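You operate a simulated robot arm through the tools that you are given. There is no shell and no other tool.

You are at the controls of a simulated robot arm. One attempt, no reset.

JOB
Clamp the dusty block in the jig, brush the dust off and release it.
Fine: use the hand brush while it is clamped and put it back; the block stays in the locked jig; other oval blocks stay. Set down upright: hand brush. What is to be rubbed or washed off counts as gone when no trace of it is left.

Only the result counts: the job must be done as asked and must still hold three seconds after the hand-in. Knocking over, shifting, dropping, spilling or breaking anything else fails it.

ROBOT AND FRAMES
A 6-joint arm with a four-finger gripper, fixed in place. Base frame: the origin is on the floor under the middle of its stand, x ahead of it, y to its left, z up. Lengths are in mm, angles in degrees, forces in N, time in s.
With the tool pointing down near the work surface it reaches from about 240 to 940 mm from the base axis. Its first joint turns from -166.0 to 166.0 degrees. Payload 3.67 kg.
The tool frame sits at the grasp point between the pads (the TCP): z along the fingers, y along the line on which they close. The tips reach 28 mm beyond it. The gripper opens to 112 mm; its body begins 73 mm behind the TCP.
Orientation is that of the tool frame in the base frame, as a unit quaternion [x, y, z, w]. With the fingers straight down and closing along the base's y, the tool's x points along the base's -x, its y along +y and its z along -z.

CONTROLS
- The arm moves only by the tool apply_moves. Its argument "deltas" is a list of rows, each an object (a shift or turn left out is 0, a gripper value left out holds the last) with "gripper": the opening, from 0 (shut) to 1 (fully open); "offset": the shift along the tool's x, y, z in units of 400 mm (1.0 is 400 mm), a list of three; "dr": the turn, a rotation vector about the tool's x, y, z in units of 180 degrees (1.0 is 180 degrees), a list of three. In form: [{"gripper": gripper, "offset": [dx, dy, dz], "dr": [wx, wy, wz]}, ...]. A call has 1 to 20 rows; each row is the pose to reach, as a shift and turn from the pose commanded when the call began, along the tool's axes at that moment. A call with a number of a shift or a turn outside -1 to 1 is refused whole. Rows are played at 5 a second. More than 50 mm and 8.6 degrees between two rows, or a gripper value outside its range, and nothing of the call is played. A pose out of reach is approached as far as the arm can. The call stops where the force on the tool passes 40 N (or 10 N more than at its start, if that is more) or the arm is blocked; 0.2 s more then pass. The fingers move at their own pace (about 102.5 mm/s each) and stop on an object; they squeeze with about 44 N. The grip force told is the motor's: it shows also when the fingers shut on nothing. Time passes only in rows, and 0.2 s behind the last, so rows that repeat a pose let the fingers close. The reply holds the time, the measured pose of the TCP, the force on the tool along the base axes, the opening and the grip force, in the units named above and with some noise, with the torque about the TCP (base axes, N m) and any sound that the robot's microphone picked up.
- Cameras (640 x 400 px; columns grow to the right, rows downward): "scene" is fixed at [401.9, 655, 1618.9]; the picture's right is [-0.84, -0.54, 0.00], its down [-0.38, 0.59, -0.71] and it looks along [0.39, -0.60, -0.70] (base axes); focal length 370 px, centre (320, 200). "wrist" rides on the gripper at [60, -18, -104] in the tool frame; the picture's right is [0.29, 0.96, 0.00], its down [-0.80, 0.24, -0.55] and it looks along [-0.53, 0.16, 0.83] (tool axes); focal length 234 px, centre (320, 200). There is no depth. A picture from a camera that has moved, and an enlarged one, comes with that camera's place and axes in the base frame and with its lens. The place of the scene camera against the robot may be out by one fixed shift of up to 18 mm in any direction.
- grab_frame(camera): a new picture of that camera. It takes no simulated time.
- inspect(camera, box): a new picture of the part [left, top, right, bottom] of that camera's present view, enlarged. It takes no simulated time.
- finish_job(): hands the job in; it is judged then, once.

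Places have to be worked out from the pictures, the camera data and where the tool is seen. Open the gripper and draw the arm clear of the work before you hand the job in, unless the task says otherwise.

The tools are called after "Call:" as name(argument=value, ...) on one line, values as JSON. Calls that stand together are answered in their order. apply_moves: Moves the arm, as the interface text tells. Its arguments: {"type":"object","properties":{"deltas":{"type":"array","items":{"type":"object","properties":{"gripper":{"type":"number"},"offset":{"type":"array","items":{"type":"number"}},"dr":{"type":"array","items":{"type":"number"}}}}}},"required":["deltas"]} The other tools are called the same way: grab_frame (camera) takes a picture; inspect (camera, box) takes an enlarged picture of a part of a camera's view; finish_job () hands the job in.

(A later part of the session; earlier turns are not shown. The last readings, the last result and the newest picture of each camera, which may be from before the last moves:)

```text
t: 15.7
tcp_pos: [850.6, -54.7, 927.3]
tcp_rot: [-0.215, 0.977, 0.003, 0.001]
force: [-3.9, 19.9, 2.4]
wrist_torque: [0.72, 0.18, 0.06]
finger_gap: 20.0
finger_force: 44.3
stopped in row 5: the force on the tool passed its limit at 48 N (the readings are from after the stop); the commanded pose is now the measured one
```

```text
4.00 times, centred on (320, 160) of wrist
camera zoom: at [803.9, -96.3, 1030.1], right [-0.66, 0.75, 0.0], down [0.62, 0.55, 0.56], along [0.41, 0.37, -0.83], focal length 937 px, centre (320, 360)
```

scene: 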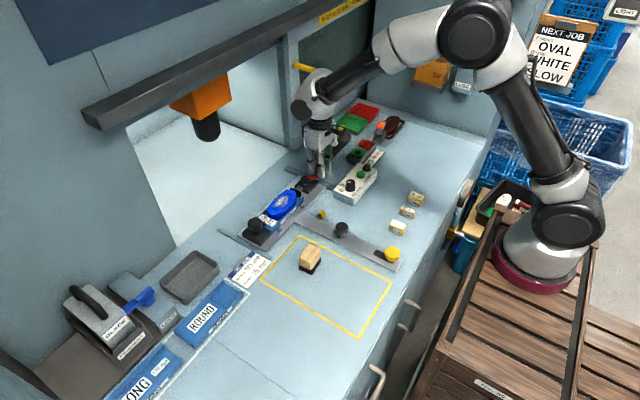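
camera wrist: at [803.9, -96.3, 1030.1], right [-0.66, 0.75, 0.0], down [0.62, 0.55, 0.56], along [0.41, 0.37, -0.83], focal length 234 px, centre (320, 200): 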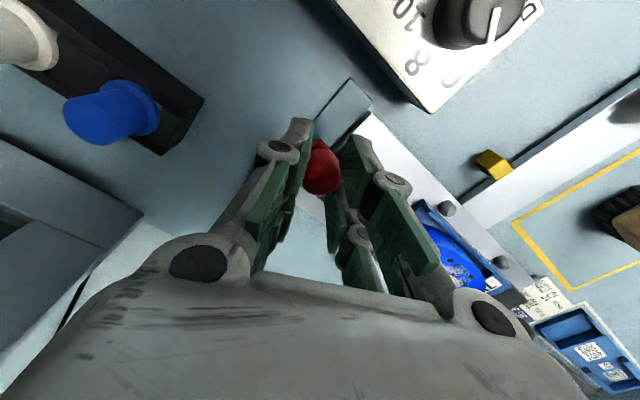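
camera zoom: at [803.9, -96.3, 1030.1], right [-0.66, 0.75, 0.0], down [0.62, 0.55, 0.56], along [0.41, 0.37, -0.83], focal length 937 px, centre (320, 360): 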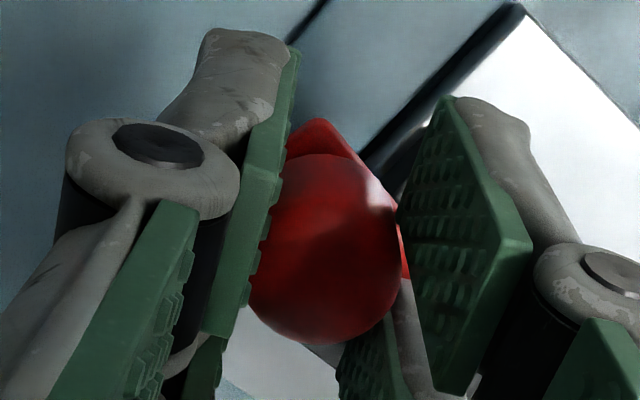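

The pad is now touching the block end; lever ≈80°. I yaw the gripper another ~20° with the TCP held, to turn the lever on by grip torque.

Call:
apply_moves(deltas=[{"gripper": 0.08, "offset": [0, 0, 0], "dr": [0, 0, -0.035]}, {"gripper": 0.08, "offset": [0.0, 0, 0], "dr": [0, 0, -0.07]}, {"gripper": 0.08, "offset": [0.0007, -0.0016, 0], "dr": [0, 0, -0.105]}, {"gripper": 0.08, "offset": [0.0007, -0.0016, 0], "dr": [0, 0, -0.14]}, {"gripper": 0.08, "offset": [0.0007, -0.0016, 0], "dr": [0, 0, -0.14]}])

Call:
inspect(camera="scene", box=[280, 170, 330, 205])

Call:
inspect(camera="scene", box=[220, 160, 420, 285])

```text
t: 16.8
tcp_pos: [850.7, -55.7, 926.6]
tcp_rot: [-0.423, 0.906, 0.002, 0.002]
force: [-4.0, 18.0, 2.7]
wrist_torque: [0.68, 0.31, -0.08]
finger_gap: 20.0
finger_force: 44.7
stopped in row 5: the force on the tool passed its limit at 40 N (the readings are from after the stop); the commanded pose is now the measured one
```

```text
11.43 times, centred on (305, 188) of scene
camera zoom: at [401.9, 655.0, 1618.9], right [-0.84, -0.54, 0.0], down [-0.38, 0.59, -0.71], along [0.39, -0.6, -0.7], focal length 4231 px, centre (491, 343)
```

zoom: 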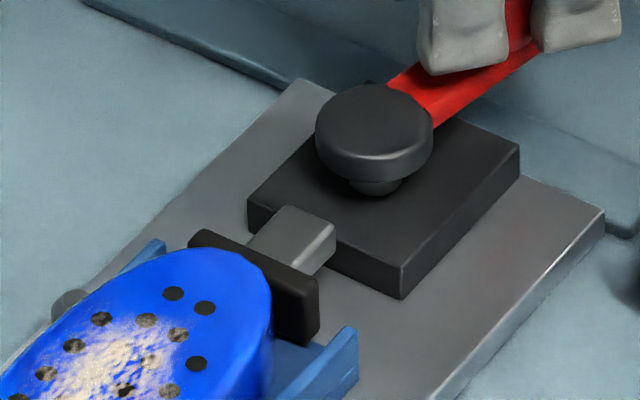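

```text
3.20 times, centred on (320, 222) of scene
camera zoom: at [401.9, 655.0, 1618.9], right [-0.84, -0.54, 0.0], down [-0.38, 0.59, -0.71], along [0.39, -0.6, -0.7], focal length 1185 px, centre (320, 128)
```

zoom: 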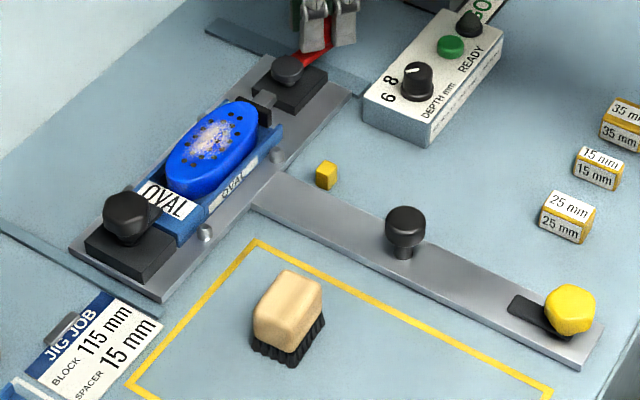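

The lever and carriage no longer move, so the pad is pressing on the block. I release the knob, rise, and look at the lever and pad from above.

Call:
apply_moves(deltas=[{"gripper": 0.4}, {"gripper": 0.4}, {"gripper": 0.4, "offset": [0, 0, -0.06]}, {"gripper": 0.4, "offset": [0, 0, -0.15]}, {"gripper": 0.4, "offset": [0, 0, -0.15]}])

Call:
inspect(camera="scene", box=[280, 150, 350, 205])

Call:
grab_frame(camera="wrist")

```text
t: 18.0
tcp_pos: [851.4, -57.0, 986.1]
tcp_rot: [-0.423, 0.906, 0.003, 0.002]
force: [0.5, 0.6, 0.6]
wrist_torque: [-0.01, 0.01, 0.0]
finger_gap: 44.8
finger_force: 0.0
```

```text
7.27 times, centred on (315, 178) of scene
camera zoom: at [401.9, 655.0, 1618.9], right [-0.84, -0.54, 0.0], down [-0.38, 0.59, -0.71], along [0.39, -0.6, -0.7], focal length 2693 px, centre (356, 364)
```

zoom: 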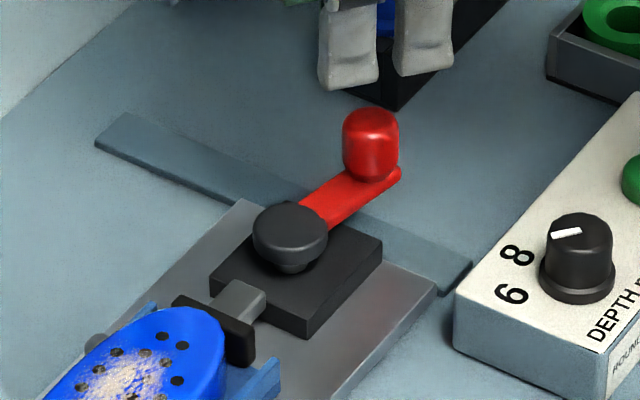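

```text
taken
camera wrist: at [826.8, -114.4, 1089.6], right [-0.92, 0.39, 0.0], down [0.33, 0.76, 0.56], along [0.22, 0.51, -0.83], focal length 234 px, centre (320, 200)
```

wrist: 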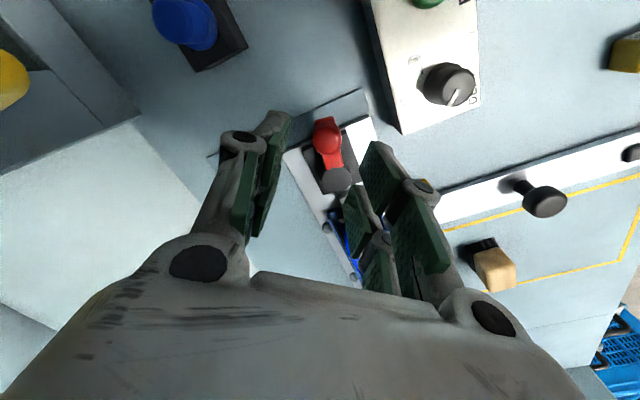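

The lever stays where I left it. I zoom the wrist view on the lever to measure its angle.

Call:
inspect(camera="wrist", box=[270, 90, 390, 290])

Call:
inspect(camera="wrist", box=[290, 100, 390, 200])

```text
2.00 times, centred on (330, 190) of wrist
camera zoom: at [826.8, -114.4, 1089.6], right [-0.92, 0.39, 0.0], down [0.33, 0.76, 0.56], along [0.22, 0.51, -0.83], focal length 468 px, centre (300, 220)
```

zoom: 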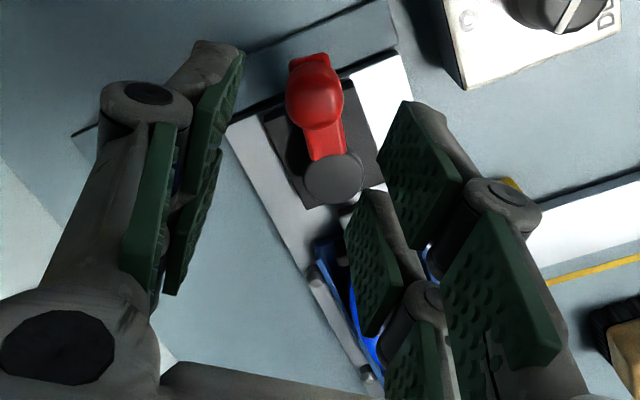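

```text
4.00 times, centred on (340, 150) of wrist
camera zoom: at [826.8, -114.4, 1089.6], right [-0.92, 0.39, 0.0], down [0.33, 0.76, 0.56], along [0.22, 0.51, -0.83], focal length 937 px, centre (240, 400)
```

zoom: 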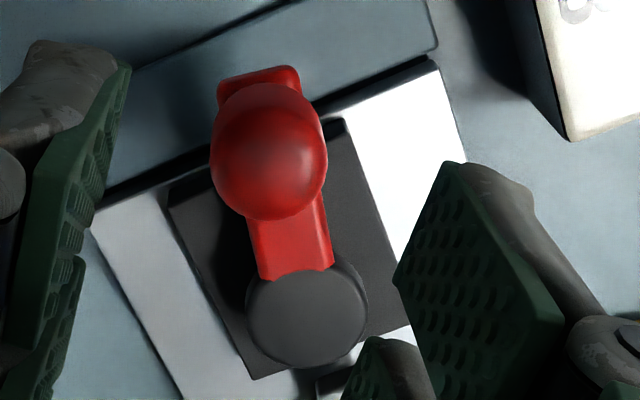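

Measured: pivot ≈(854,-9), knob ≈(846,-56), so the lever is at ≈80° and holds. Since the carriage slides freely in x, I want to inspect the yellow knob and the other black knob (possible locks); I unyaw the gripper and move toward them at height.

Call:
apply_moves(deltas=[{"gripper": 0.4, "offset": [0.02, 0.037, -0.04], "dr": [0, 0, 0.0463]}, {"gripper": 0.4, "offset": [0.04, 0.074, -0.075], "dr": [0, 0, 0.0926]}, {"gripper": 0.4, "offset": [0.06, 0.112, -0.075], "dr": [0, 0, 0.139]}, {"gripper": 0.4, "offset": [0.08, 0.149, -0.075], "dr": [0, 0, 0.1853]}, {"gripper": 0.4, "offset": [0.1, 0.187, -0.075], "dr": [0, 0, 0.2316]}, {"gripper": 0.4, "offset": [0.122, 0.224, -0.075], "dr": [0, 0, 0.278]}, {"gripper": 0.4, "offset": [0.122, 0.224, -0.075], "dr": [0, 0, 0.278]}])

Call:
grab_frame(camera="wrist")

```text
t: 19.6
tcp_pos: [750.9, -36.6, 1017.4]
tcp_rot: [0.002, 1.0, 0.003, -0.001]
force: [0.2, 0.5, 0.4]
wrist_torque: [0.0, 0.06, 0.0]
finger_gap: 44.9
finger_force: 0.0
```

```text
taken
camera wrist: at [690.5, -54.5, 1120.3], right [-0.29, 0.96, 0.0], down [0.8, 0.24, 0.56], along [0.53, 0.16, -0.83], focal length 234 px, centre (320, 200)
```

wrist: 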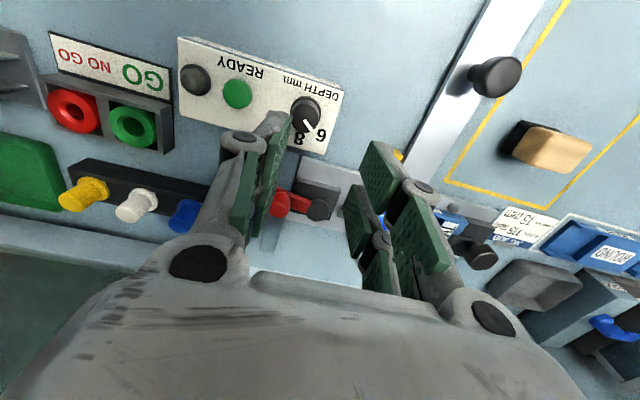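

Yaw is back to zero. Now I move back toward x≈435 to look at the yellow knob and the tongue.

Call:
apply_moves(deltas=[{"offset": [0.099, 0.036, 0]}, {"offset": [0.198, 0.072, 0]}, {"offset": [0.296, 0.108, 0]}, {"offset": [0.395, 0.144, 0]}, {"offset": [0.494, 0.18, 0]}, {"offset": [0.592, 0.216, 0]}, {"offset": [0.691, 0.252, 0]}, {"offset": [0.79, 0.2875, 0]}, {"offset": [0.79, 0.2875, 0]}])

Call:
grab_frame(camera="wrist")

Call:
inspect(camera="wrist", box=[240, 100, 400, 260])

Call:
inspect(camera="scene", box=[280, 160, 340, 205])

Call:
inspect(camera="scene", box=[235, 205, 285, 250])

```text
t: 21.6
tcp_pos: [437.3, 80.9, 1021.9]
tcp_rot: [0.001, 1.0, 0.003, -0.002]
force: [0.2, 0.1, -0.1]
wrist_torque: [-0.01, -0.02, 0.01]
finger_gap: 44.9
finger_force: 0.0
out of reach, approached as far as the arm can: row 8, 9
```

```text
taken
camera wrist: at [376.4, 62.2, 1124.7], right [-0.29, 0.96, 0.0], down [0.8, 0.24, 0.55], along [0.53, 0.16, -0.83], focal length 234 px, centre (320, 200)
```

wrist: 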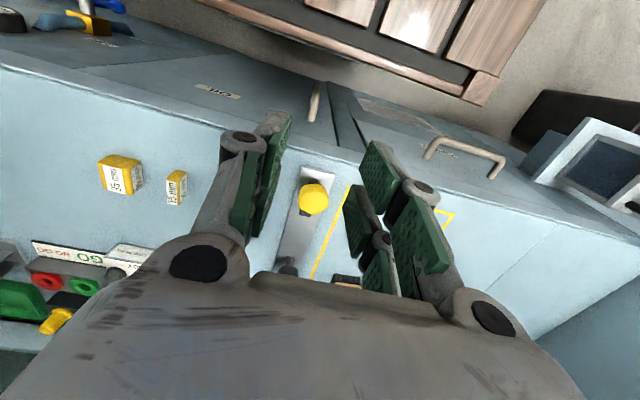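

```text
2.50 times, centred on (320, 180) of wrist
camera zoom: at [376.4, 62.2, 1124.7], right [-0.29, 0.96, 0.0], down [0.8, 0.24, 0.55], along [0.53, 0.16, -0.83], focal length 585 px, centre (320, 250)
```

zoom: 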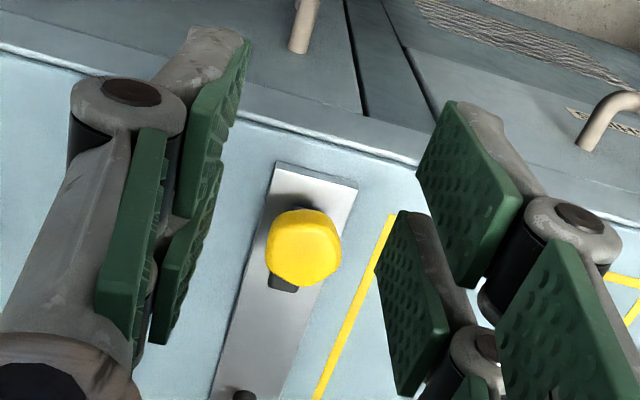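

```text
8.89 times, centred on (310, 182) of scene
camera zoom: at [401.9, 655.0, 1618.9], right [-0.84, -0.54, 0.0], down [-0.38, 0.59, -0.71], along [0.39, -0.6, -0.7], focal length 3291 px, centre (409, 356)
```

zoom: 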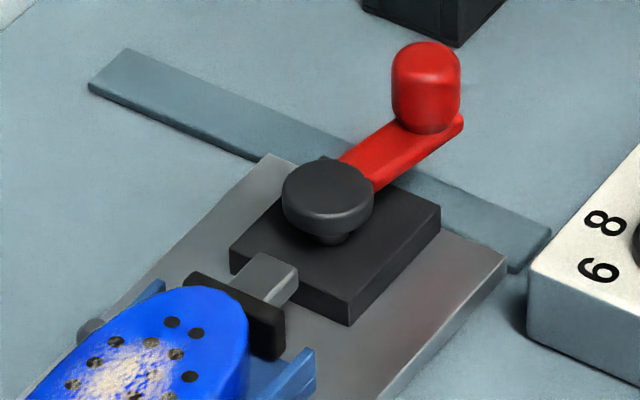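

```text
8.89 times, centred on (260, 228) of scene
camera zoom: at [401.9, 655.0, 1618.9], right [-0.84, -0.54, 0.0], down [-0.38, 0.59, -0.71], along [0.39, -0.6, -0.7], focal length 3291 px, centre (853, -44)
```

zoom: 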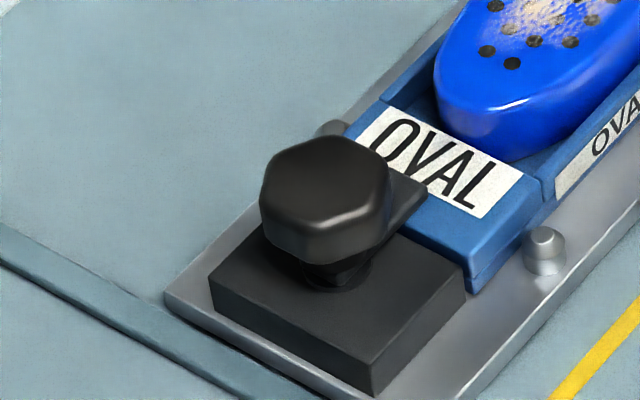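

The left black turn-knob's finger overlaps the OVAL nest (nest lock engaged), and the carriage is simply free to slide from its home stop. I go back for a close look at the pad/block contact.

Call:
apply_moves(deltas=[{"gripper": 0.4, "offset": [-0.115, -0.017, 0]}, {"gripper": 0.4, "offset": [-0.23, -0.034, 0]}, {"gripper": 0.4, "offset": [-0.345, -0.052, 0]}, {"gripper": 0.4, "offset": [-0.46, -0.069, 0]}, {"gripper": 0.4, "offset": [-0.575, -0.086, 0]}, {"gripper": 0.4, "offset": [-0.69, -0.103, 0]}, {"gripper": 0.4, "offset": [-0.805, -0.12, 0.02]}, {"gripper": 0.4, "offset": [-0.9175, -0.1375, 0.08]}, {"gripper": 0.4, "offset": [-0.9175, -0.1375, 0.15]}, {"gripper": 0.4, "offset": [-0.9175, -0.1375, 0.15]}])

Call:
grab_frame(camera="wrist")

Call:
inspect(camera="wrist", box=[240, 130, 400, 230])

```text
refused: row 8 steps farther than a row can; nothing moved
```

```text
taken
camera wrist: at [376.4, 62.2, 1124.7], right [-0.29, 0.96, 0.0], down [0.8, 0.24, 0.55], along [0.53, 0.16, -0.83], focal length 234 px, centre (320, 200)
```

wrist: 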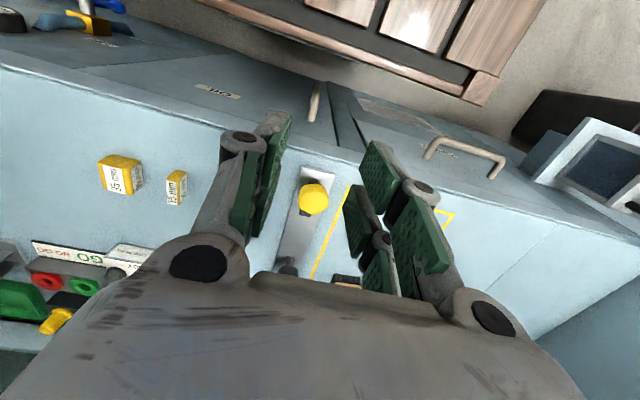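

```text
4.00 times, centred on (320, 180) of wrist
camera zoom: at [376.4, 62.2, 1124.7], right [-0.29, 0.96, 0.0], down [0.8, 0.24, 0.55], along [0.53, 0.16, -0.83], focal length 937 px, centre (320, 280)
```

zoom: 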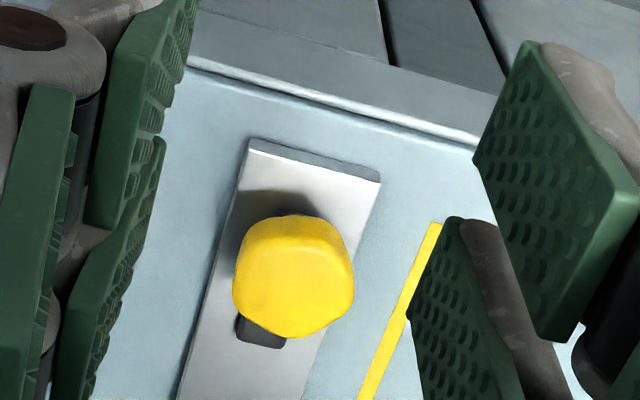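

The call was refused because one row stepped just over 50 mm; I resend it with an extra row.

Call:
apply_moves(deltas=[{"gripper": 0.4, "offset": [-0.115, -0.017, 0]}, {"gripper": 0.4, "offset": [-0.23, -0.034, 0]}, {"gripper": 0.4, "offset": [-0.345, -0.052, 0]}, {"gripper": 0.4, "offset": [-0.46, -0.069, 0]}, {"gripper": 0.4, "offset": [-0.575, -0.086, 0]}, {"gripper": 0.4, "offset": [-0.69, -0.103, 0]}, {"gripper": 0.4, "offset": [-0.805, -0.12, 0.02]}, {"gripper": 0.4, "offset": [-0.9, -0.135, 0.06]}, {"gripper": 0.4, "offset": [-0.9175, -0.1375, 0.11]}, {"gripper": 0.4, "offset": [-0.9175, -0.1375, 0.15]}, {"gripper": 0.4, "offset": [-0.9175, -0.1375, 0.15]}])

Call:
grab_frame(camera="wrist")

Call:
inspect(camera="wrist", box=[240, 130, 400, 230])

```text
t: 24.0
tcp_pos: [806.0, 26.0, 960.6]
tcp_rot: [0.0, 1.0, 0.003, -0.001]
force: [-0.2, 0.2, -1.1]
wrist_torque: [-0.01, 0.0, -0.01]
finger_gap: 44.7
finger_force: 0.0
```

```text
taken
camera wrist: at [745.7, 8.7, 1064.0], right [-0.29, 0.96, 0.0], down [0.8, 0.24, 0.56], along [0.53, 0.16, -0.83], focal length 234 px, centre (320, 200)
```

wrist: 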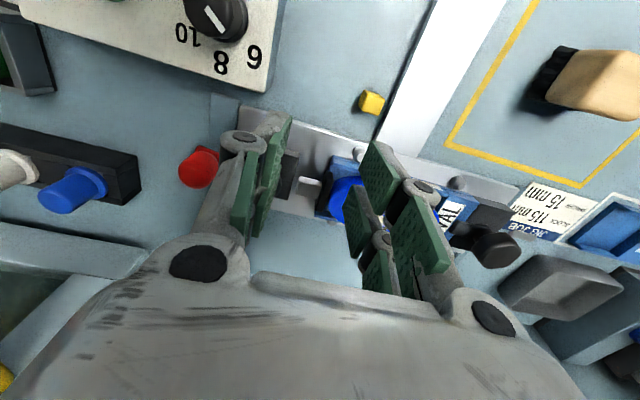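

```text
4.00 times, centred on (320, 180) of wrist
camera zoom: at [745.7, 8.7, 1064.0], right [-0.29, 0.96, 0.0], down [0.8, 0.24, 0.56], along [0.53, 0.16, -0.83], focal length 937 px, centre (320, 280)
```

zoom: 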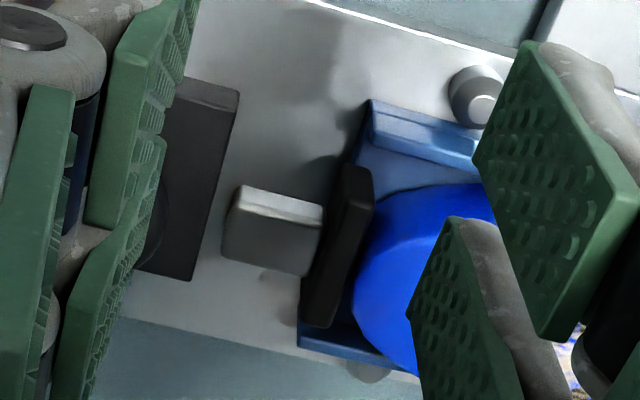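

The pad is against the block end. To make the clamp firm without sliding the carriage, I'll use the fingers like a wrench along the lever (yaw ~80°); first I move over the knob and yaw at a safe height.

Call:
apply_moves(deltas=[{"gripper": 0.4, "offset": [-0.01, -0.0215, -0.02], "dr": [0, 0, -0.0444]}, {"gripper": 0.4, "offset": [-0.02, -0.043, -0.0375], "dr": [0, 0, -0.0888]}, {"gripper": 0.4, "offset": [-0.029, -0.0645, -0.0375], "dr": [0, 0, -0.1332]}, {"gripper": 0.4, "offset": [-0.039, -0.086, -0.0375], "dr": [0, 0, -0.1776]}, {"gripper": 0.4, "offset": [-0.049, -0.1075, -0.0375], "dr": [0, 0, -0.222]}, {"gripper": 0.4, "offset": [-0.0585, -0.129, -0.0375], "dr": [0, 0, -0.2664]}, {"gripper": 0.4, "offset": [-0.068, -0.1505, -0.0375], "dr": [0, 0, -0.3108]}, {"gripper": 0.4, "offset": [-0.078, -0.172, -0.0375], "dr": [0, 0, -0.3552]}, {"gripper": 0.4, "offset": [-0.088, -0.1935, -0.0375], "dr": [0, 0, -0.3996]}, {"gripper": 0.4, "offset": [-0.0975, -0.215, -0.0375], "dr": [0, 0, -0.444]}, {"gripper": 0.4, "offset": [-0.0975, -0.215, -0.0375], "dr": [0, 0, -0.444]}])

Call:
grab_frame(camera="wrist")

Call:
inspect(camera="wrist", box=[240, 90, 400, 190])

Call:
grab_frame(camera="scene")

```text
t: 26.4
tcp_pos: [842.4, -61.1, 975.2]
tcp_rot: [-0.643, 0.766, 0.002, 0.001]
force: [0.1, -0.3, 0.2]
wrist_torque: [-0.01, 0.01, -0.01]
finger_gap: 44.8
finger_force: 0.2
```

```text
taken
camera wrist: at [850.2, -123.1, 1077.1], right [-0.99, -0.12, 0.0], down [-0.1, 0.82, 0.56], along [-0.07, 0.55, -0.83], focal length 234 px, centre (320, 200)
```

wrist: 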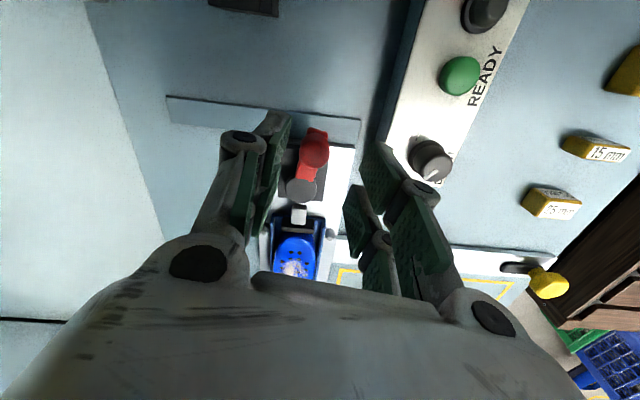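

```text
4.00 times, centred on (320, 140) of wrist
camera zoom: at [850.2, -123.1, 1077.1], right [-0.99, -0.12, 0.0], down [-0.1, 0.82, 0.56], along [-0.07, 0.55, -0.83], focal length 937 px, centre (320, 440)
```

zoom: 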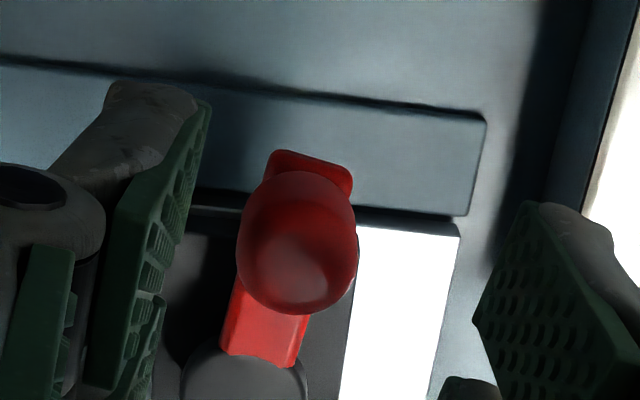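

```text
taken
```

scene: 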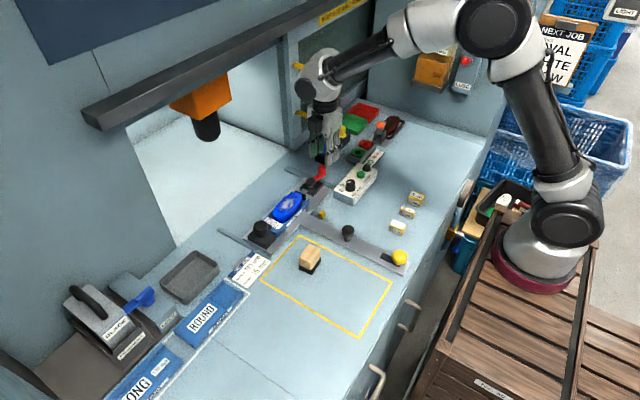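

The lever measures ≈80.5°. I centre on its line and descend so the tips are beside the knob and lever arm.

Call:
apply_moves(deltas=[{"gripper": 0.4, "offset": [-0.003, -0.0071, 0.05]}, {"gripper": 0.4, "offset": [-0.003, -0.0071, 0.1]}, {"gripper": 0.4, "offset": [-0.003, -0.0071, 0.13]}, {"gripper": 0.4, "offset": [-0.003, -0.0071, 0.143]}, {"gripper": 0.4, "offset": [-0.003, -0.0071, 0.143]}])

Call:
inspect(camera="wrist", box=[240, 110, 400, 210])

Call:
inspect(camera="scene", box=[280, 140, 360, 200])

```text
t: 27.6
tcp_pos: [846.9, -59.5, 917.6]
tcp_rot: [-0.642, 0.767, 0.001, 0.002]
force: [0.3, 0.2, -0.4]
wrist_torque: [0.03, 0.02, -0.01]
finger_gap: 44.7
finger_force: 0.0
```

```text
4.00 times, centred on (320, 160) of wrist
camera zoom: at [853.3, -120.8, 1020.8], right [-0.99, -0.12, 0.0], down [-0.1, 0.82, 0.56], along [-0.06, 0.55, -0.83], focal length 937 px, centre (320, 360)
```

zoom: 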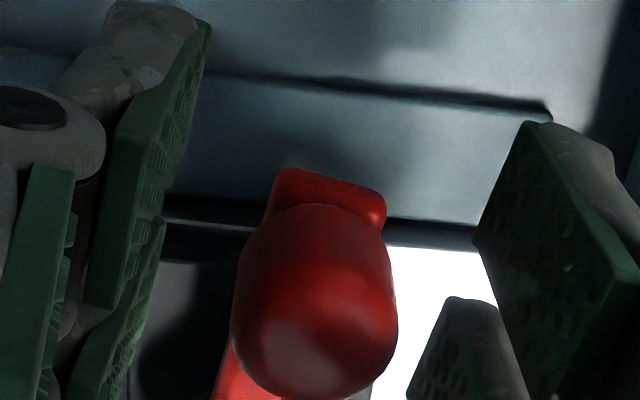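

```text
6.67 times, centred on (320, 170) of scene
camera zoom: at [401.9, 655.0, 1618.9], right [-0.84, -0.54, 0.0], down [-0.38, 0.59, -0.71], along [0.39, -0.6, -0.7], focal length 2468 px, centre (320, 400)
```

zoom: 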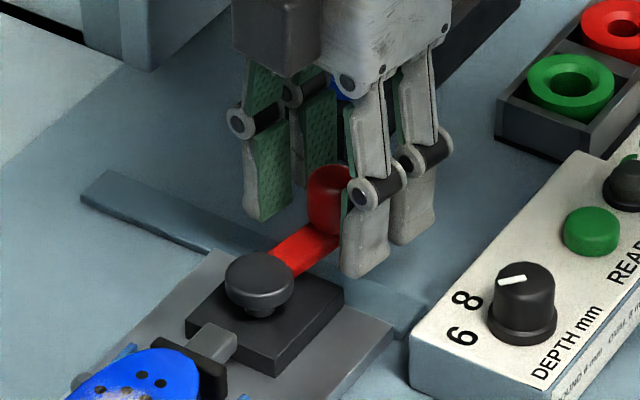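

Fingers straddle the knob and the lever arm with no contact. I close on it.

Call:
apply_moves(deltas=[{"gripper": 0.1}, {"gripper": 0.1}, {"gripper": 0.1}])

Call:
inspect(camera="scene", box=[280, 140, 360, 200])

```text
t: 28.4
tcp_pos: [846.9, -58.9, 917.5]
tcp_rot: [-0.642, 0.767, 0.002, 0.001]
force: [-0.4, 1.3, -1.7]
wrist_torque: [0.09, -0.03, 0.04]
finger_gap: 21.8
finger_force: 45.2
```

```text
6.67 times, centred on (320, 170) of scene
camera zoom: at [401.9, 655.0, 1618.9], right [-0.84, -0.54, 0.0], down [-0.38, 0.59, -0.71], along [0.39, -0.6, -0.7], focal length 2468 px, centre (320, 400)
```

zoom: 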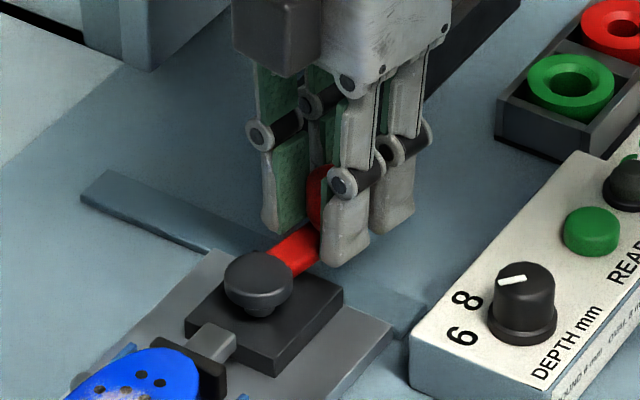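

Gripped. I rotate the gripper in place 8° (counter-clockwise) as a wrench and read torque/force.

Call:
apply_moves(deltas=[{"gripper": 0.1, "dr": [0, 0, -0.015]}, {"gripper": 0.1, "dr": [0, 0, -0.03]}, {"gripper": 0.1, "dr": [0, 0, -0.0444]}, {"gripper": 0.1, "dr": [0, 0, -0.0444]}])

Call:
inspect(camera="scene", box=[280, 140, 360, 200])

Call:
inspect(camera="scene", box=[220, 160, 420, 285])

```text
t: 29.4
tcp_pos: [847.1, -58.9, 918.4]
tcp_rot: [-0.694, 0.72, 0.002, 0.002]
force: [5.0, 14.1, -2.5]
wrist_torque: [0.86, -0.75, -1.39]
finger_gap: 22.3
finger_force: 44.9
```

```text
6.67 times, centred on (320, 170) of scene
camera zoom: at [401.9, 655.0, 1618.9], right [-0.84, -0.54, 0.0], down [-0.38, 0.59, -0.71], along [0.39, -0.6, -0.7], focal length 2468 px, centre (320, 400)
```

zoom: 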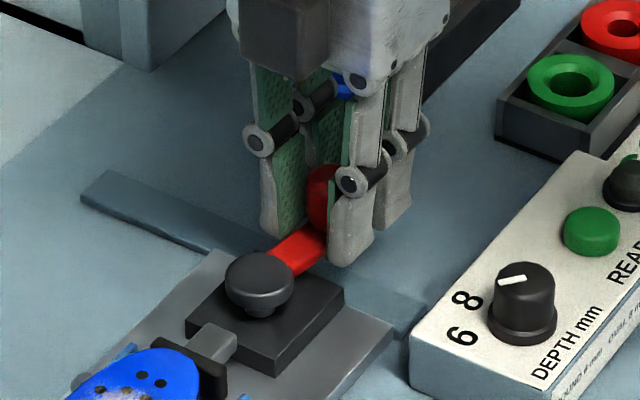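

```text
3.20 times, centred on (320, 222) of scene
camera zoom: at [401.9, 655.0, 1618.9], right [-0.84, -0.54, 0.0], down [-0.38, 0.59, -0.71], along [0.39, -0.6, -0.7], focal length 1185 px, centre (320, 128)
```

zoom: 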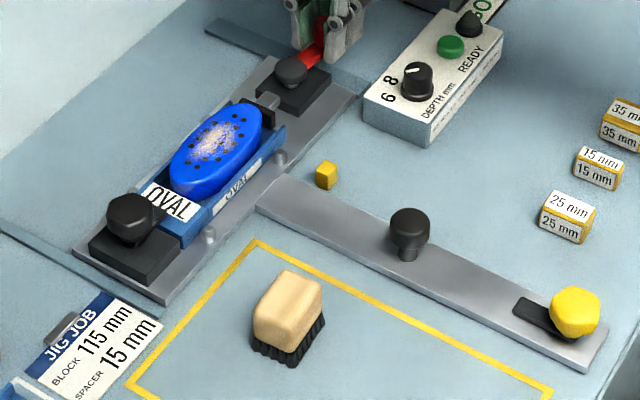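

Torque of 1.4 N·m was applied and the carriage has returned exactly to its original home place (black knob at (409,228), yellow at (575,311) as at the start). I turn a little further with a small +x follow.

Call:
apply_moves(deltas=[{"gripper": 0.1, "offset": [0, -0.003, 0], "dr": [0, 0, -0.012]}, {"gripper": 0.1, "offset": [0, -0.006, 0], "dr": [0, 0, -0.024]}, {"gripper": 0.1, "offset": [0, -0.009, 0], "dr": [0, 0, -0.036]}, {"gripper": 0.1, "offset": [0, -0.009, 0], "dr": [0, 0, -0.036]}])

Call:
inspect(camera="scene", box=[280, 140, 360, 200])

Call:
inspect(camera="scene", box=[220, 160, 420, 285])

Call:
inspect(camera="wrist", box=[240, 110, 400, 210])

```text
t: 30.4
tcp_pos: [849.6, -59.2, 920.8]
tcp_rot: [0.735, -0.678, -0.001, -0.002]
force: [-5.5, 4.4, 38.8]
wrist_torque: [0.63, 0.09, -0.36]
finger_gap: 21.6
finger_force: 44.9
```

```text
6.67 times, centred on (320, 170) of scene
camera zoom: at [401.9, 655.0, 1618.9], right [-0.84, -0.54, 0.0], down [-0.38, 0.59, -0.71], along [0.39, -0.6, -0.7], focal length 2468 px, centre (320, 400)
```

zoom: 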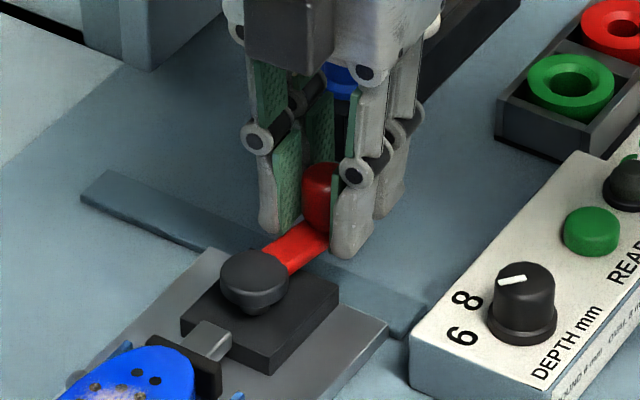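

```text
3.20 times, centred on (320, 222) of scene
camera zoom: at [401.9, 655.0, 1618.9], right [-0.84, -0.54, 0.0], down [-0.38, 0.59, -0.71], along [0.39, -0.6, -0.7], focal length 1185 px, centre (320, 128)
```

zoom: 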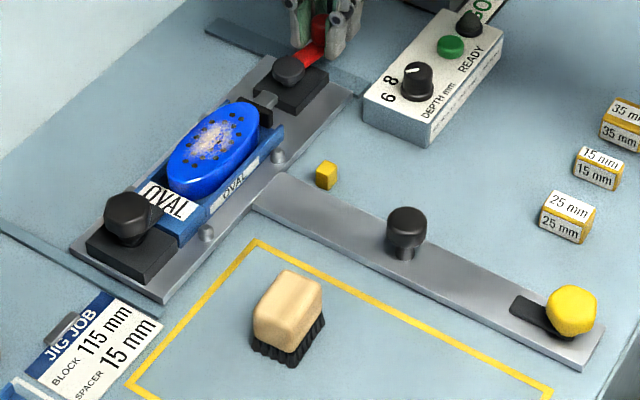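

```text
4.00 times, centred on (320, 160) of wrist
camera zoom: at [871.9, -117.5, 1023.3], right [-0.93, -0.36, 0.0], down [-0.3, 0.77, 0.56], along [-0.2, 0.52, -0.83], focal length 937 px, centre (320, 360)
```

zoom: 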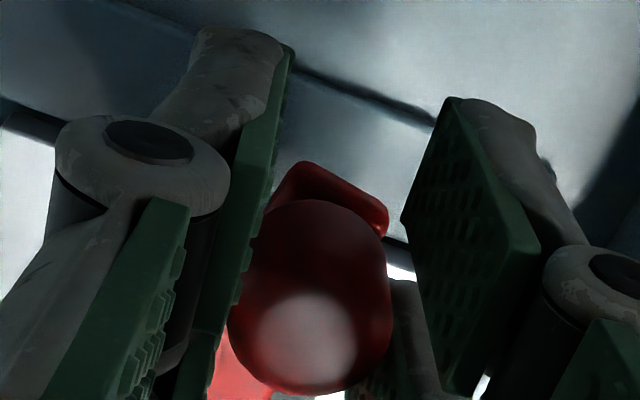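

Fz rose to 39 N (tips riding on the arm) while the lever itself stays put at ~80°, so it's firmly against the block. I release and rise to look.

Call:
apply_moves(deltas=[{"gripper": 0.4, "offset": [0, 0, -0.003]}, {"gripper": 0.4, "offset": [0, 0, -0.003]}, {"gripper": 0.4, "offset": [0, 0, -0.06]}, {"gripper": 0.4, "offset": [0, 0, -0.15]}, {"gripper": 0.4, "offset": [0, 0, -0.15]}])

Call:
inspect(camera="wrist", box=[240, 90, 400, 190])

Call:
inspect(camera="scene", box=[280, 160, 340, 205])

```text
t: 31.6
tcp_pos: [849.6, -59.6, 978.6]
tcp_rot: [0.733, -0.68, -0.001, -0.001]
force: [0.2, -0.3, -0.8]
wrist_torque: [-0.01, 0.02, -0.02]
finger_gap: 44.7
finger_force: 0.2
```

```text
4.00 times, centred on (320, 140) of wrist
camera zoom: at [872.1, -118.3, 1081.2], right [-0.93, -0.36, 0.0], down [-0.3, 0.77, 0.56], along [-0.2, 0.52, -0.83], focal length 937 px, centre (320, 440)
```

zoom: 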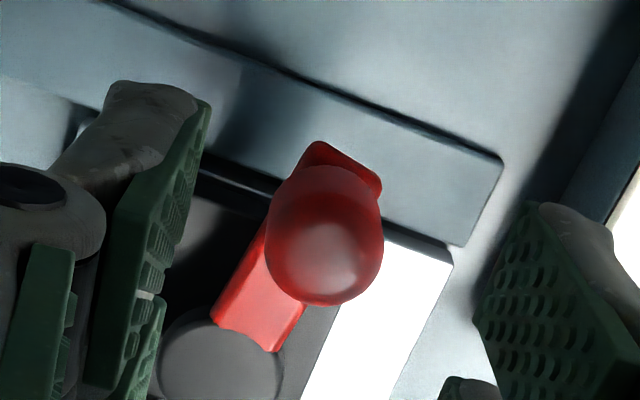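

```text
8.89 times, centred on (310, 182) of scene
camera zoom: at [401.9, 655.0, 1618.9], right [-0.84, -0.54, 0.0], down [-0.38, 0.59, -0.71], along [0.39, -0.6, -0.7], focal length 3291 px, centre (409, 356)
```

zoom: 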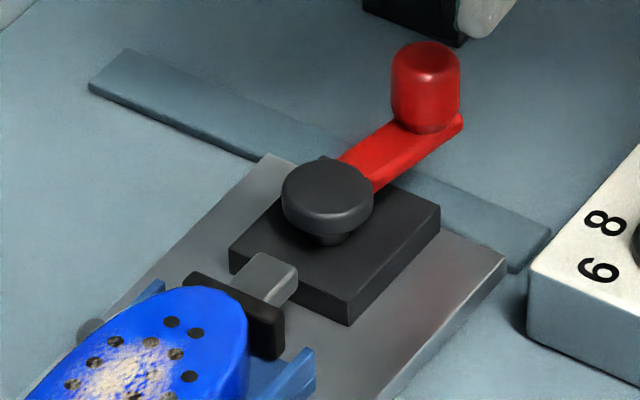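

The lever is unchanged at its end position, pad tight on the block. Now I turn back to zero yaw and move to view the hand brush near (707,200).

Call:
apply_moves(deltas=[{"gripper": 0.6, "offset": [-0.051, 0.04, -0.03], "dr": [0, 0, 0.0437]}, {"gripper": 0.6, "offset": [-0.102, 0.08, -0.06], "dr": [0, 0, 0.0873]}, {"gripper": 0.6, "offset": [-0.153, 0.12, -0.0785], "dr": [0, 0, 0.131]}, {"gripper": 0.6, "offset": [-0.204, 0.16, -0.0785], "dr": [0, 0, 0.1747]}, {"gripper": 0.6, "offset": [-0.255, 0.2, -0.0785], "dr": [0, 0, 0.2183]}, {"gripper": 0.6, "offset": [-0.306, 0.24, -0.0785], "dr": [0, 0, 0.262]}, {"gripper": 0.6, "offset": [-0.357, 0.28, -0.0785], "dr": [0, 0, 0.3057]}, {"gripper": 0.6, "offset": [-0.408, 0.32, -0.0785], "dr": [0, 0, 0.3493]}, {"gripper": 0.6, "offset": [-0.459, 0.36, -0.0785], "dr": [0, 0, 0.393]}, {"gripper": 0.6, "offset": [-0.51, 0.4, -0.0785], "dr": [0, 0, 0.4367]}, {"gripper": 0.6, "offset": [-0.561, 0.44, -0.0785], "dr": [0, 0, 0.4803]}, {"gripper": 0.6, "offset": [-0.6115, 0.4794, -0.0785], "dr": [0, 0, 0.524]}, {"gripper": 0.6, "offset": [-0.6115, 0.4794, -0.0785], "dr": [0, 0, 0.524]}])

Call:
grab_frame(camera="wrist")

Call:
inspect(camera="wrist", box=[240, 120, 400, 220])

```text
t: 34.4
tcp_pos: [639.1, 170.6, 1010.4]
tcp_rot: [0.0, 1.0, 0.002, 0.0]
force: [0.1, 0.4, 0.7]
wrist_torque: [-0.01, 0.01, 0.01]
finger_gap: 67.2
finger_force: 0.1
```

```text
taken
camera wrist: at [578.5, 151.9, 1114.1], right [-0.29, 0.96, 0.0], down [0.8, 0.24, 0.55], along [0.53, 0.16, -0.83], focal length 234 px, centre (320, 200)
```

wrist: 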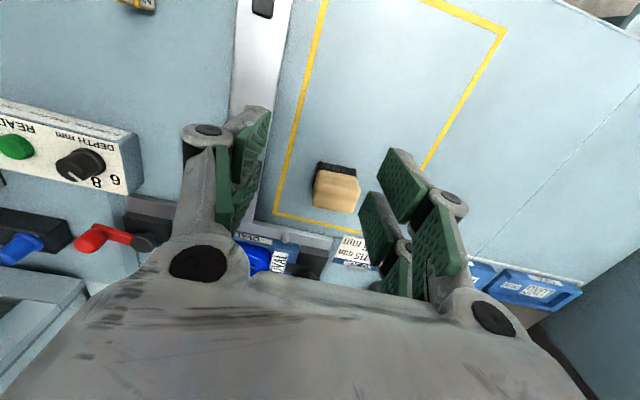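

```text
4.00 times, centred on (320, 170) of wrist
camera zoom: at [578.5, 151.9, 1114.1], right [-0.29, 0.96, 0.0], down [0.8, 0.24, 0.55], along [0.53, 0.16, -0.83], focal length 937 px, centre (320, 320)
```

zoom: 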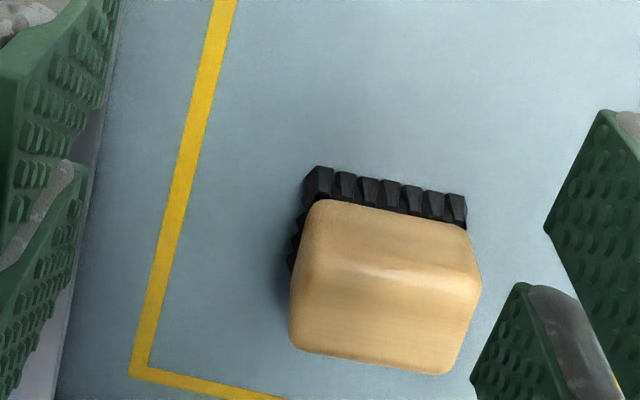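

The brush stands at about (705, 208) with ~5.6° yaw, about 36×46 mm, top z≈902, bristles down. I move above it aligned with that yaw, gripper opened to ~70 mm.

Call:
apply_moves(deltas=[{"gripper": 0.62, "offset": [-0.055, 0.0314, 0.042], "dr": [0, 0, -0.01]}, {"gripper": 0.62, "offset": [-0.11, 0.0628, 0.084], "dr": [0, 0, -0.02]}, {"gripper": 0.62, "offset": [-0.1648, 0.0943, 0.126], "dr": [0, 0, -0.031]}, {"gripper": 0.62, "offset": [-0.1648, 0.0943, 0.126], "dr": [0, 0, -0.031]}])

Call:
inspect(camera="wrist", box=[220, 80, 420, 205])

Call:
inspect(camera="scene", box=[270, 200, 350, 290])

```text
t: 35.4
tcp_pos: [705.1, 207.5, 959.5]
tcp_rot: [-0.049, 0.999, 0.003, -0.001]
force: [0.9, -0.2, -0.2]
wrist_torque: [0.02, -0.03, -0.02]
finger_gap: 69.4
finger_force: 0.1
```

```text
3.20 times, centred on (320, 142) of wrist
camera zoom: at [647.1, 183.1, 1062.1], right [-0.38, 0.92, 0.0], down [0.77, 0.31, 0.56], along [0.51, 0.21, -0.83], focal length 749 px, centre (320, 384)
```

zoom: 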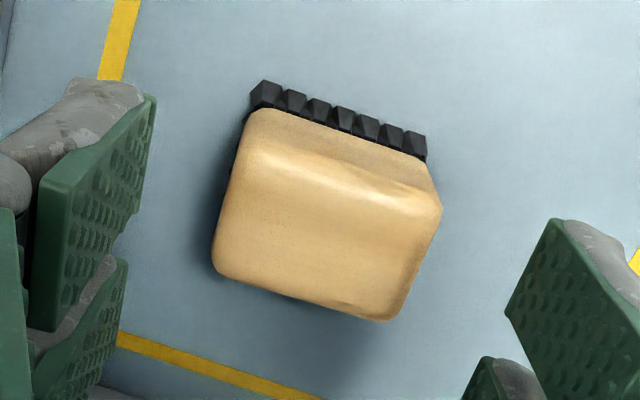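

```text
4.44 times, centred on (310, 245) of scene
camera zoom: at [401.9, 655.0, 1618.9], right [-0.84, -0.54, 0.0], down [-0.38, 0.59, -0.71], along [0.39, -0.6, -0.7], focal length 1646 px, centre (364, 0)
```

zoom: 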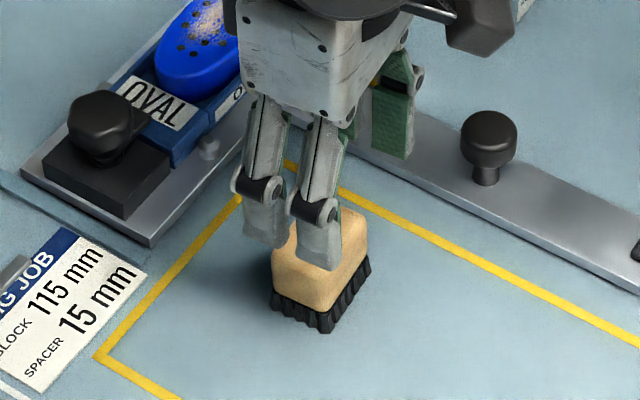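

The brush is centred within ~2 mm. I zoom in further on the bristle/wood boundary to choose the grip height.

Call:
inspect(camera="wrist", box=[280, 95, 370, 190])

Call:
inspect(camera="scene", box=[295, 230, 335, 290])

```text
4.21 times, centred on (325, 142) of wrist
camera zoom: at [647.1, 183.1, 1062.1], right [-0.38, 0.92, 0.0], down [0.77, 0.31, 0.56], along [0.51, 0.21, -0.83], focal length 986 px, centre (299, 442)
```

zoom: 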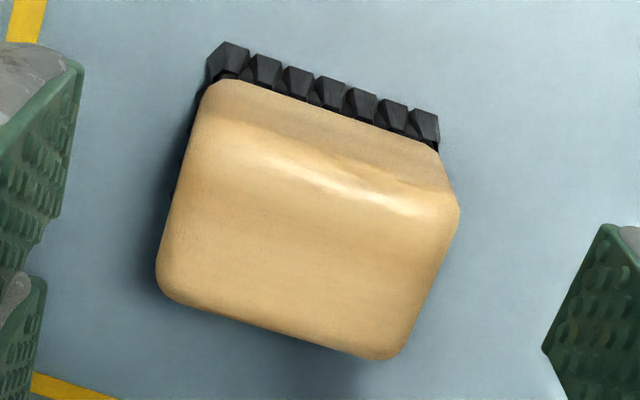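

```text
6.67 times, centred on (315, 260) of scene
camera zoom: at [401.9, 655.0, 1618.9], right [-0.84, -0.54, 0.0], down [-0.38, 0.59, -0.71], along [0.39, -0.6, -0.7], focal length 2468 px, centre (353, -200)
```

zoom: 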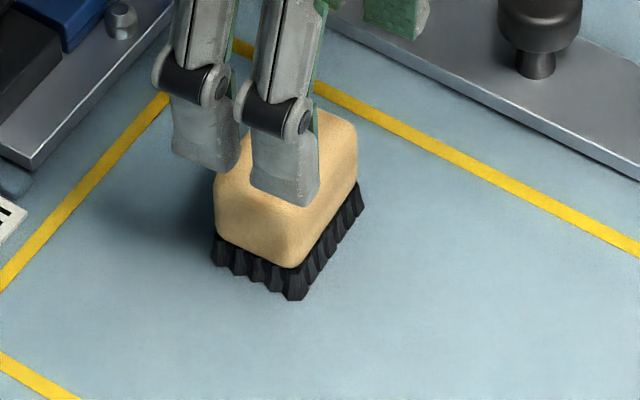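

Bristles look ~17 mm tall and the wood ~30 mm, so wood spans z≈881–911. I descend to TCP z≈913 (tips ≈885) and then close on the wood.

Call:
apply_moves(deltas=[{"gripper": 0.62, "offset": [-0.0034, 0.0042, 0.04]}, {"gripper": 0.62, "offset": [-0.0034, 0.0042, 0.08]}, {"gripper": 0.62, "offset": [-0.0034, 0.0042, 0.116]}, {"gripper": 0.62, "offset": [-0.0034, 0.0042, 0.116]}])

Call:
inspect(camera="wrist", box=[220, 80, 420, 205])

Call:
inspect(camera="scene", box=[270, 200, 350, 290])

```text
t: 36.4
tcp_pos: [706.9, 209.2, 913.8]
tcp_rot: [-0.049, 0.999, 0.003, -0.001]
force: [0.0, 0.5, -0.9]
wrist_torque: [-0.04, -0.02, 0.04]
finger_gap: 69.4
finger_force: 0.0
```

```text
3.20 times, centred on (320, 142) of wrist
camera zoom: at [648.4, 185.3, 1015.6], right [-0.38, 0.92, 0.0], down [0.77, 0.31, 0.56], along [0.51, 0.21, -0.83], focal length 749 px, centre (320, 384)
```

zoom: 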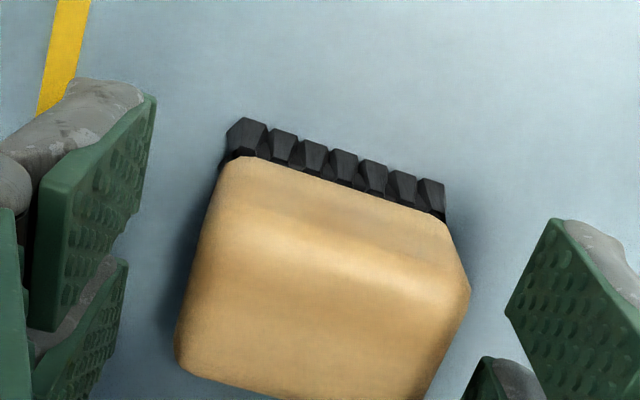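

```text
4.44 times, centred on (310, 245) of scene
camera zoom: at [401.9, 655.0, 1618.9], right [-0.84, -0.54, 0.0], down [-0.38, 0.59, -0.71], along [0.39, -0.6, -0.7], focal length 1646 px, centre (364, 0)
```

zoom: 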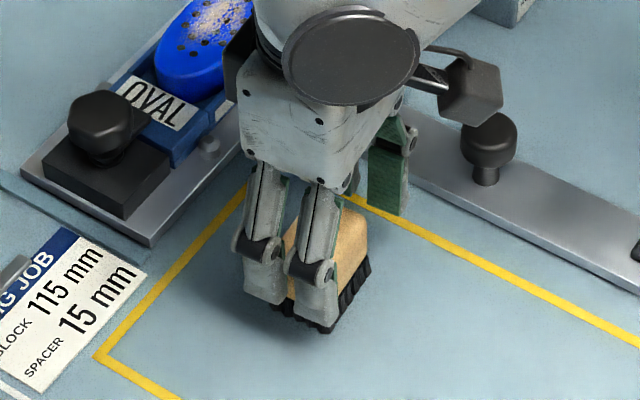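

Fingers straddle the wooden body symmetrically. I close on it.

Call:
apply_moves(deltas=[{"gripper": 0.3}, {"gripper": 0.3}, {"gripper": 0.3}])

Call:
inspect(camera="scene", box=[270, 200, 350, 290])

```text
t: 37.2
tcp_pos: [706.1, 209.2, 913.1]
tcp_rot: [-0.05, 0.999, 0.003, 0.0]
force: [0.9, 1.2, 2.4]
wrist_torque: [0.01, -0.01, 0.01]
finger_gap: 49.4
finger_force: 44.1
```

```text
4.44 times, centred on (310, 245) of scene
camera zoom: at [401.9, 655.0, 1618.9], right [-0.84, -0.54, 0.0], down [-0.38, 0.59, -0.71], along [0.39, -0.6, -0.7], focal length 1646 px, centre (364, 0)
```

zoom: 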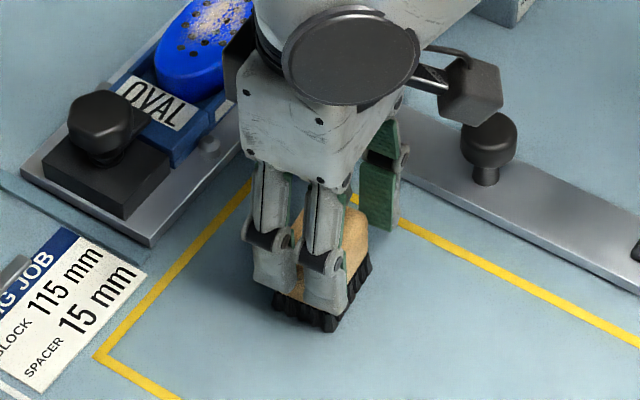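

Gripped the brush (49 mm). I lift it 70 mm straight up and check it comes along.

Call:
apply_moves(deltas=[{"gripper": 0.3, "offset": [0, 0, -0.03]}, {"gripper": 0.3, "offset": [0, 0, -0.08]}, {"gripper": 0.3, "offset": [0, 0, -0.13]}, {"gripper": 0.3, "offset": [0, 0, -0.175]}, {"gripper": 0.3, "offset": [0, 0, -0.175]}])

Call:
grab_frame(camera="scene")

Call:
inspect(camera="wrist", box=[220, 80, 420, 240])

```text
t: 38.4
tcp_pos: [707.5, 208.9, 983.3]
tcp_rot: [-0.05, 0.999, 0.002, 0.0]
force: [0.1, -0.3, -0.4]
wrist_torque: [-0.01, 0.01, 0.01]
finger_gap: 49.4
finger_force: 44.0
```

```text
taken
```

scene: 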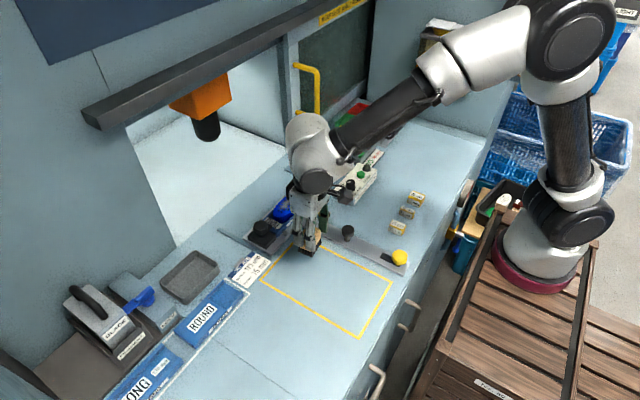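

```text
2.50 times, centred on (320, 160) of wrist
camera zoom: at [648.6, 185.6, 1086.5], right [-0.38, 0.92, 0.0], down [0.77, 0.31, 0.56], along [0.51, 0.21, -0.83], focal length 585 px, centre (320, 300)
```

zoom: 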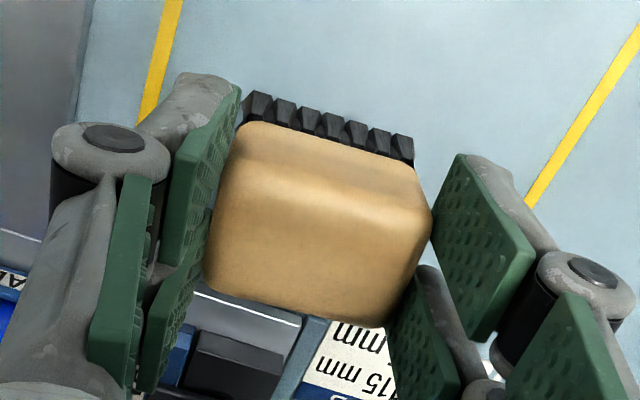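

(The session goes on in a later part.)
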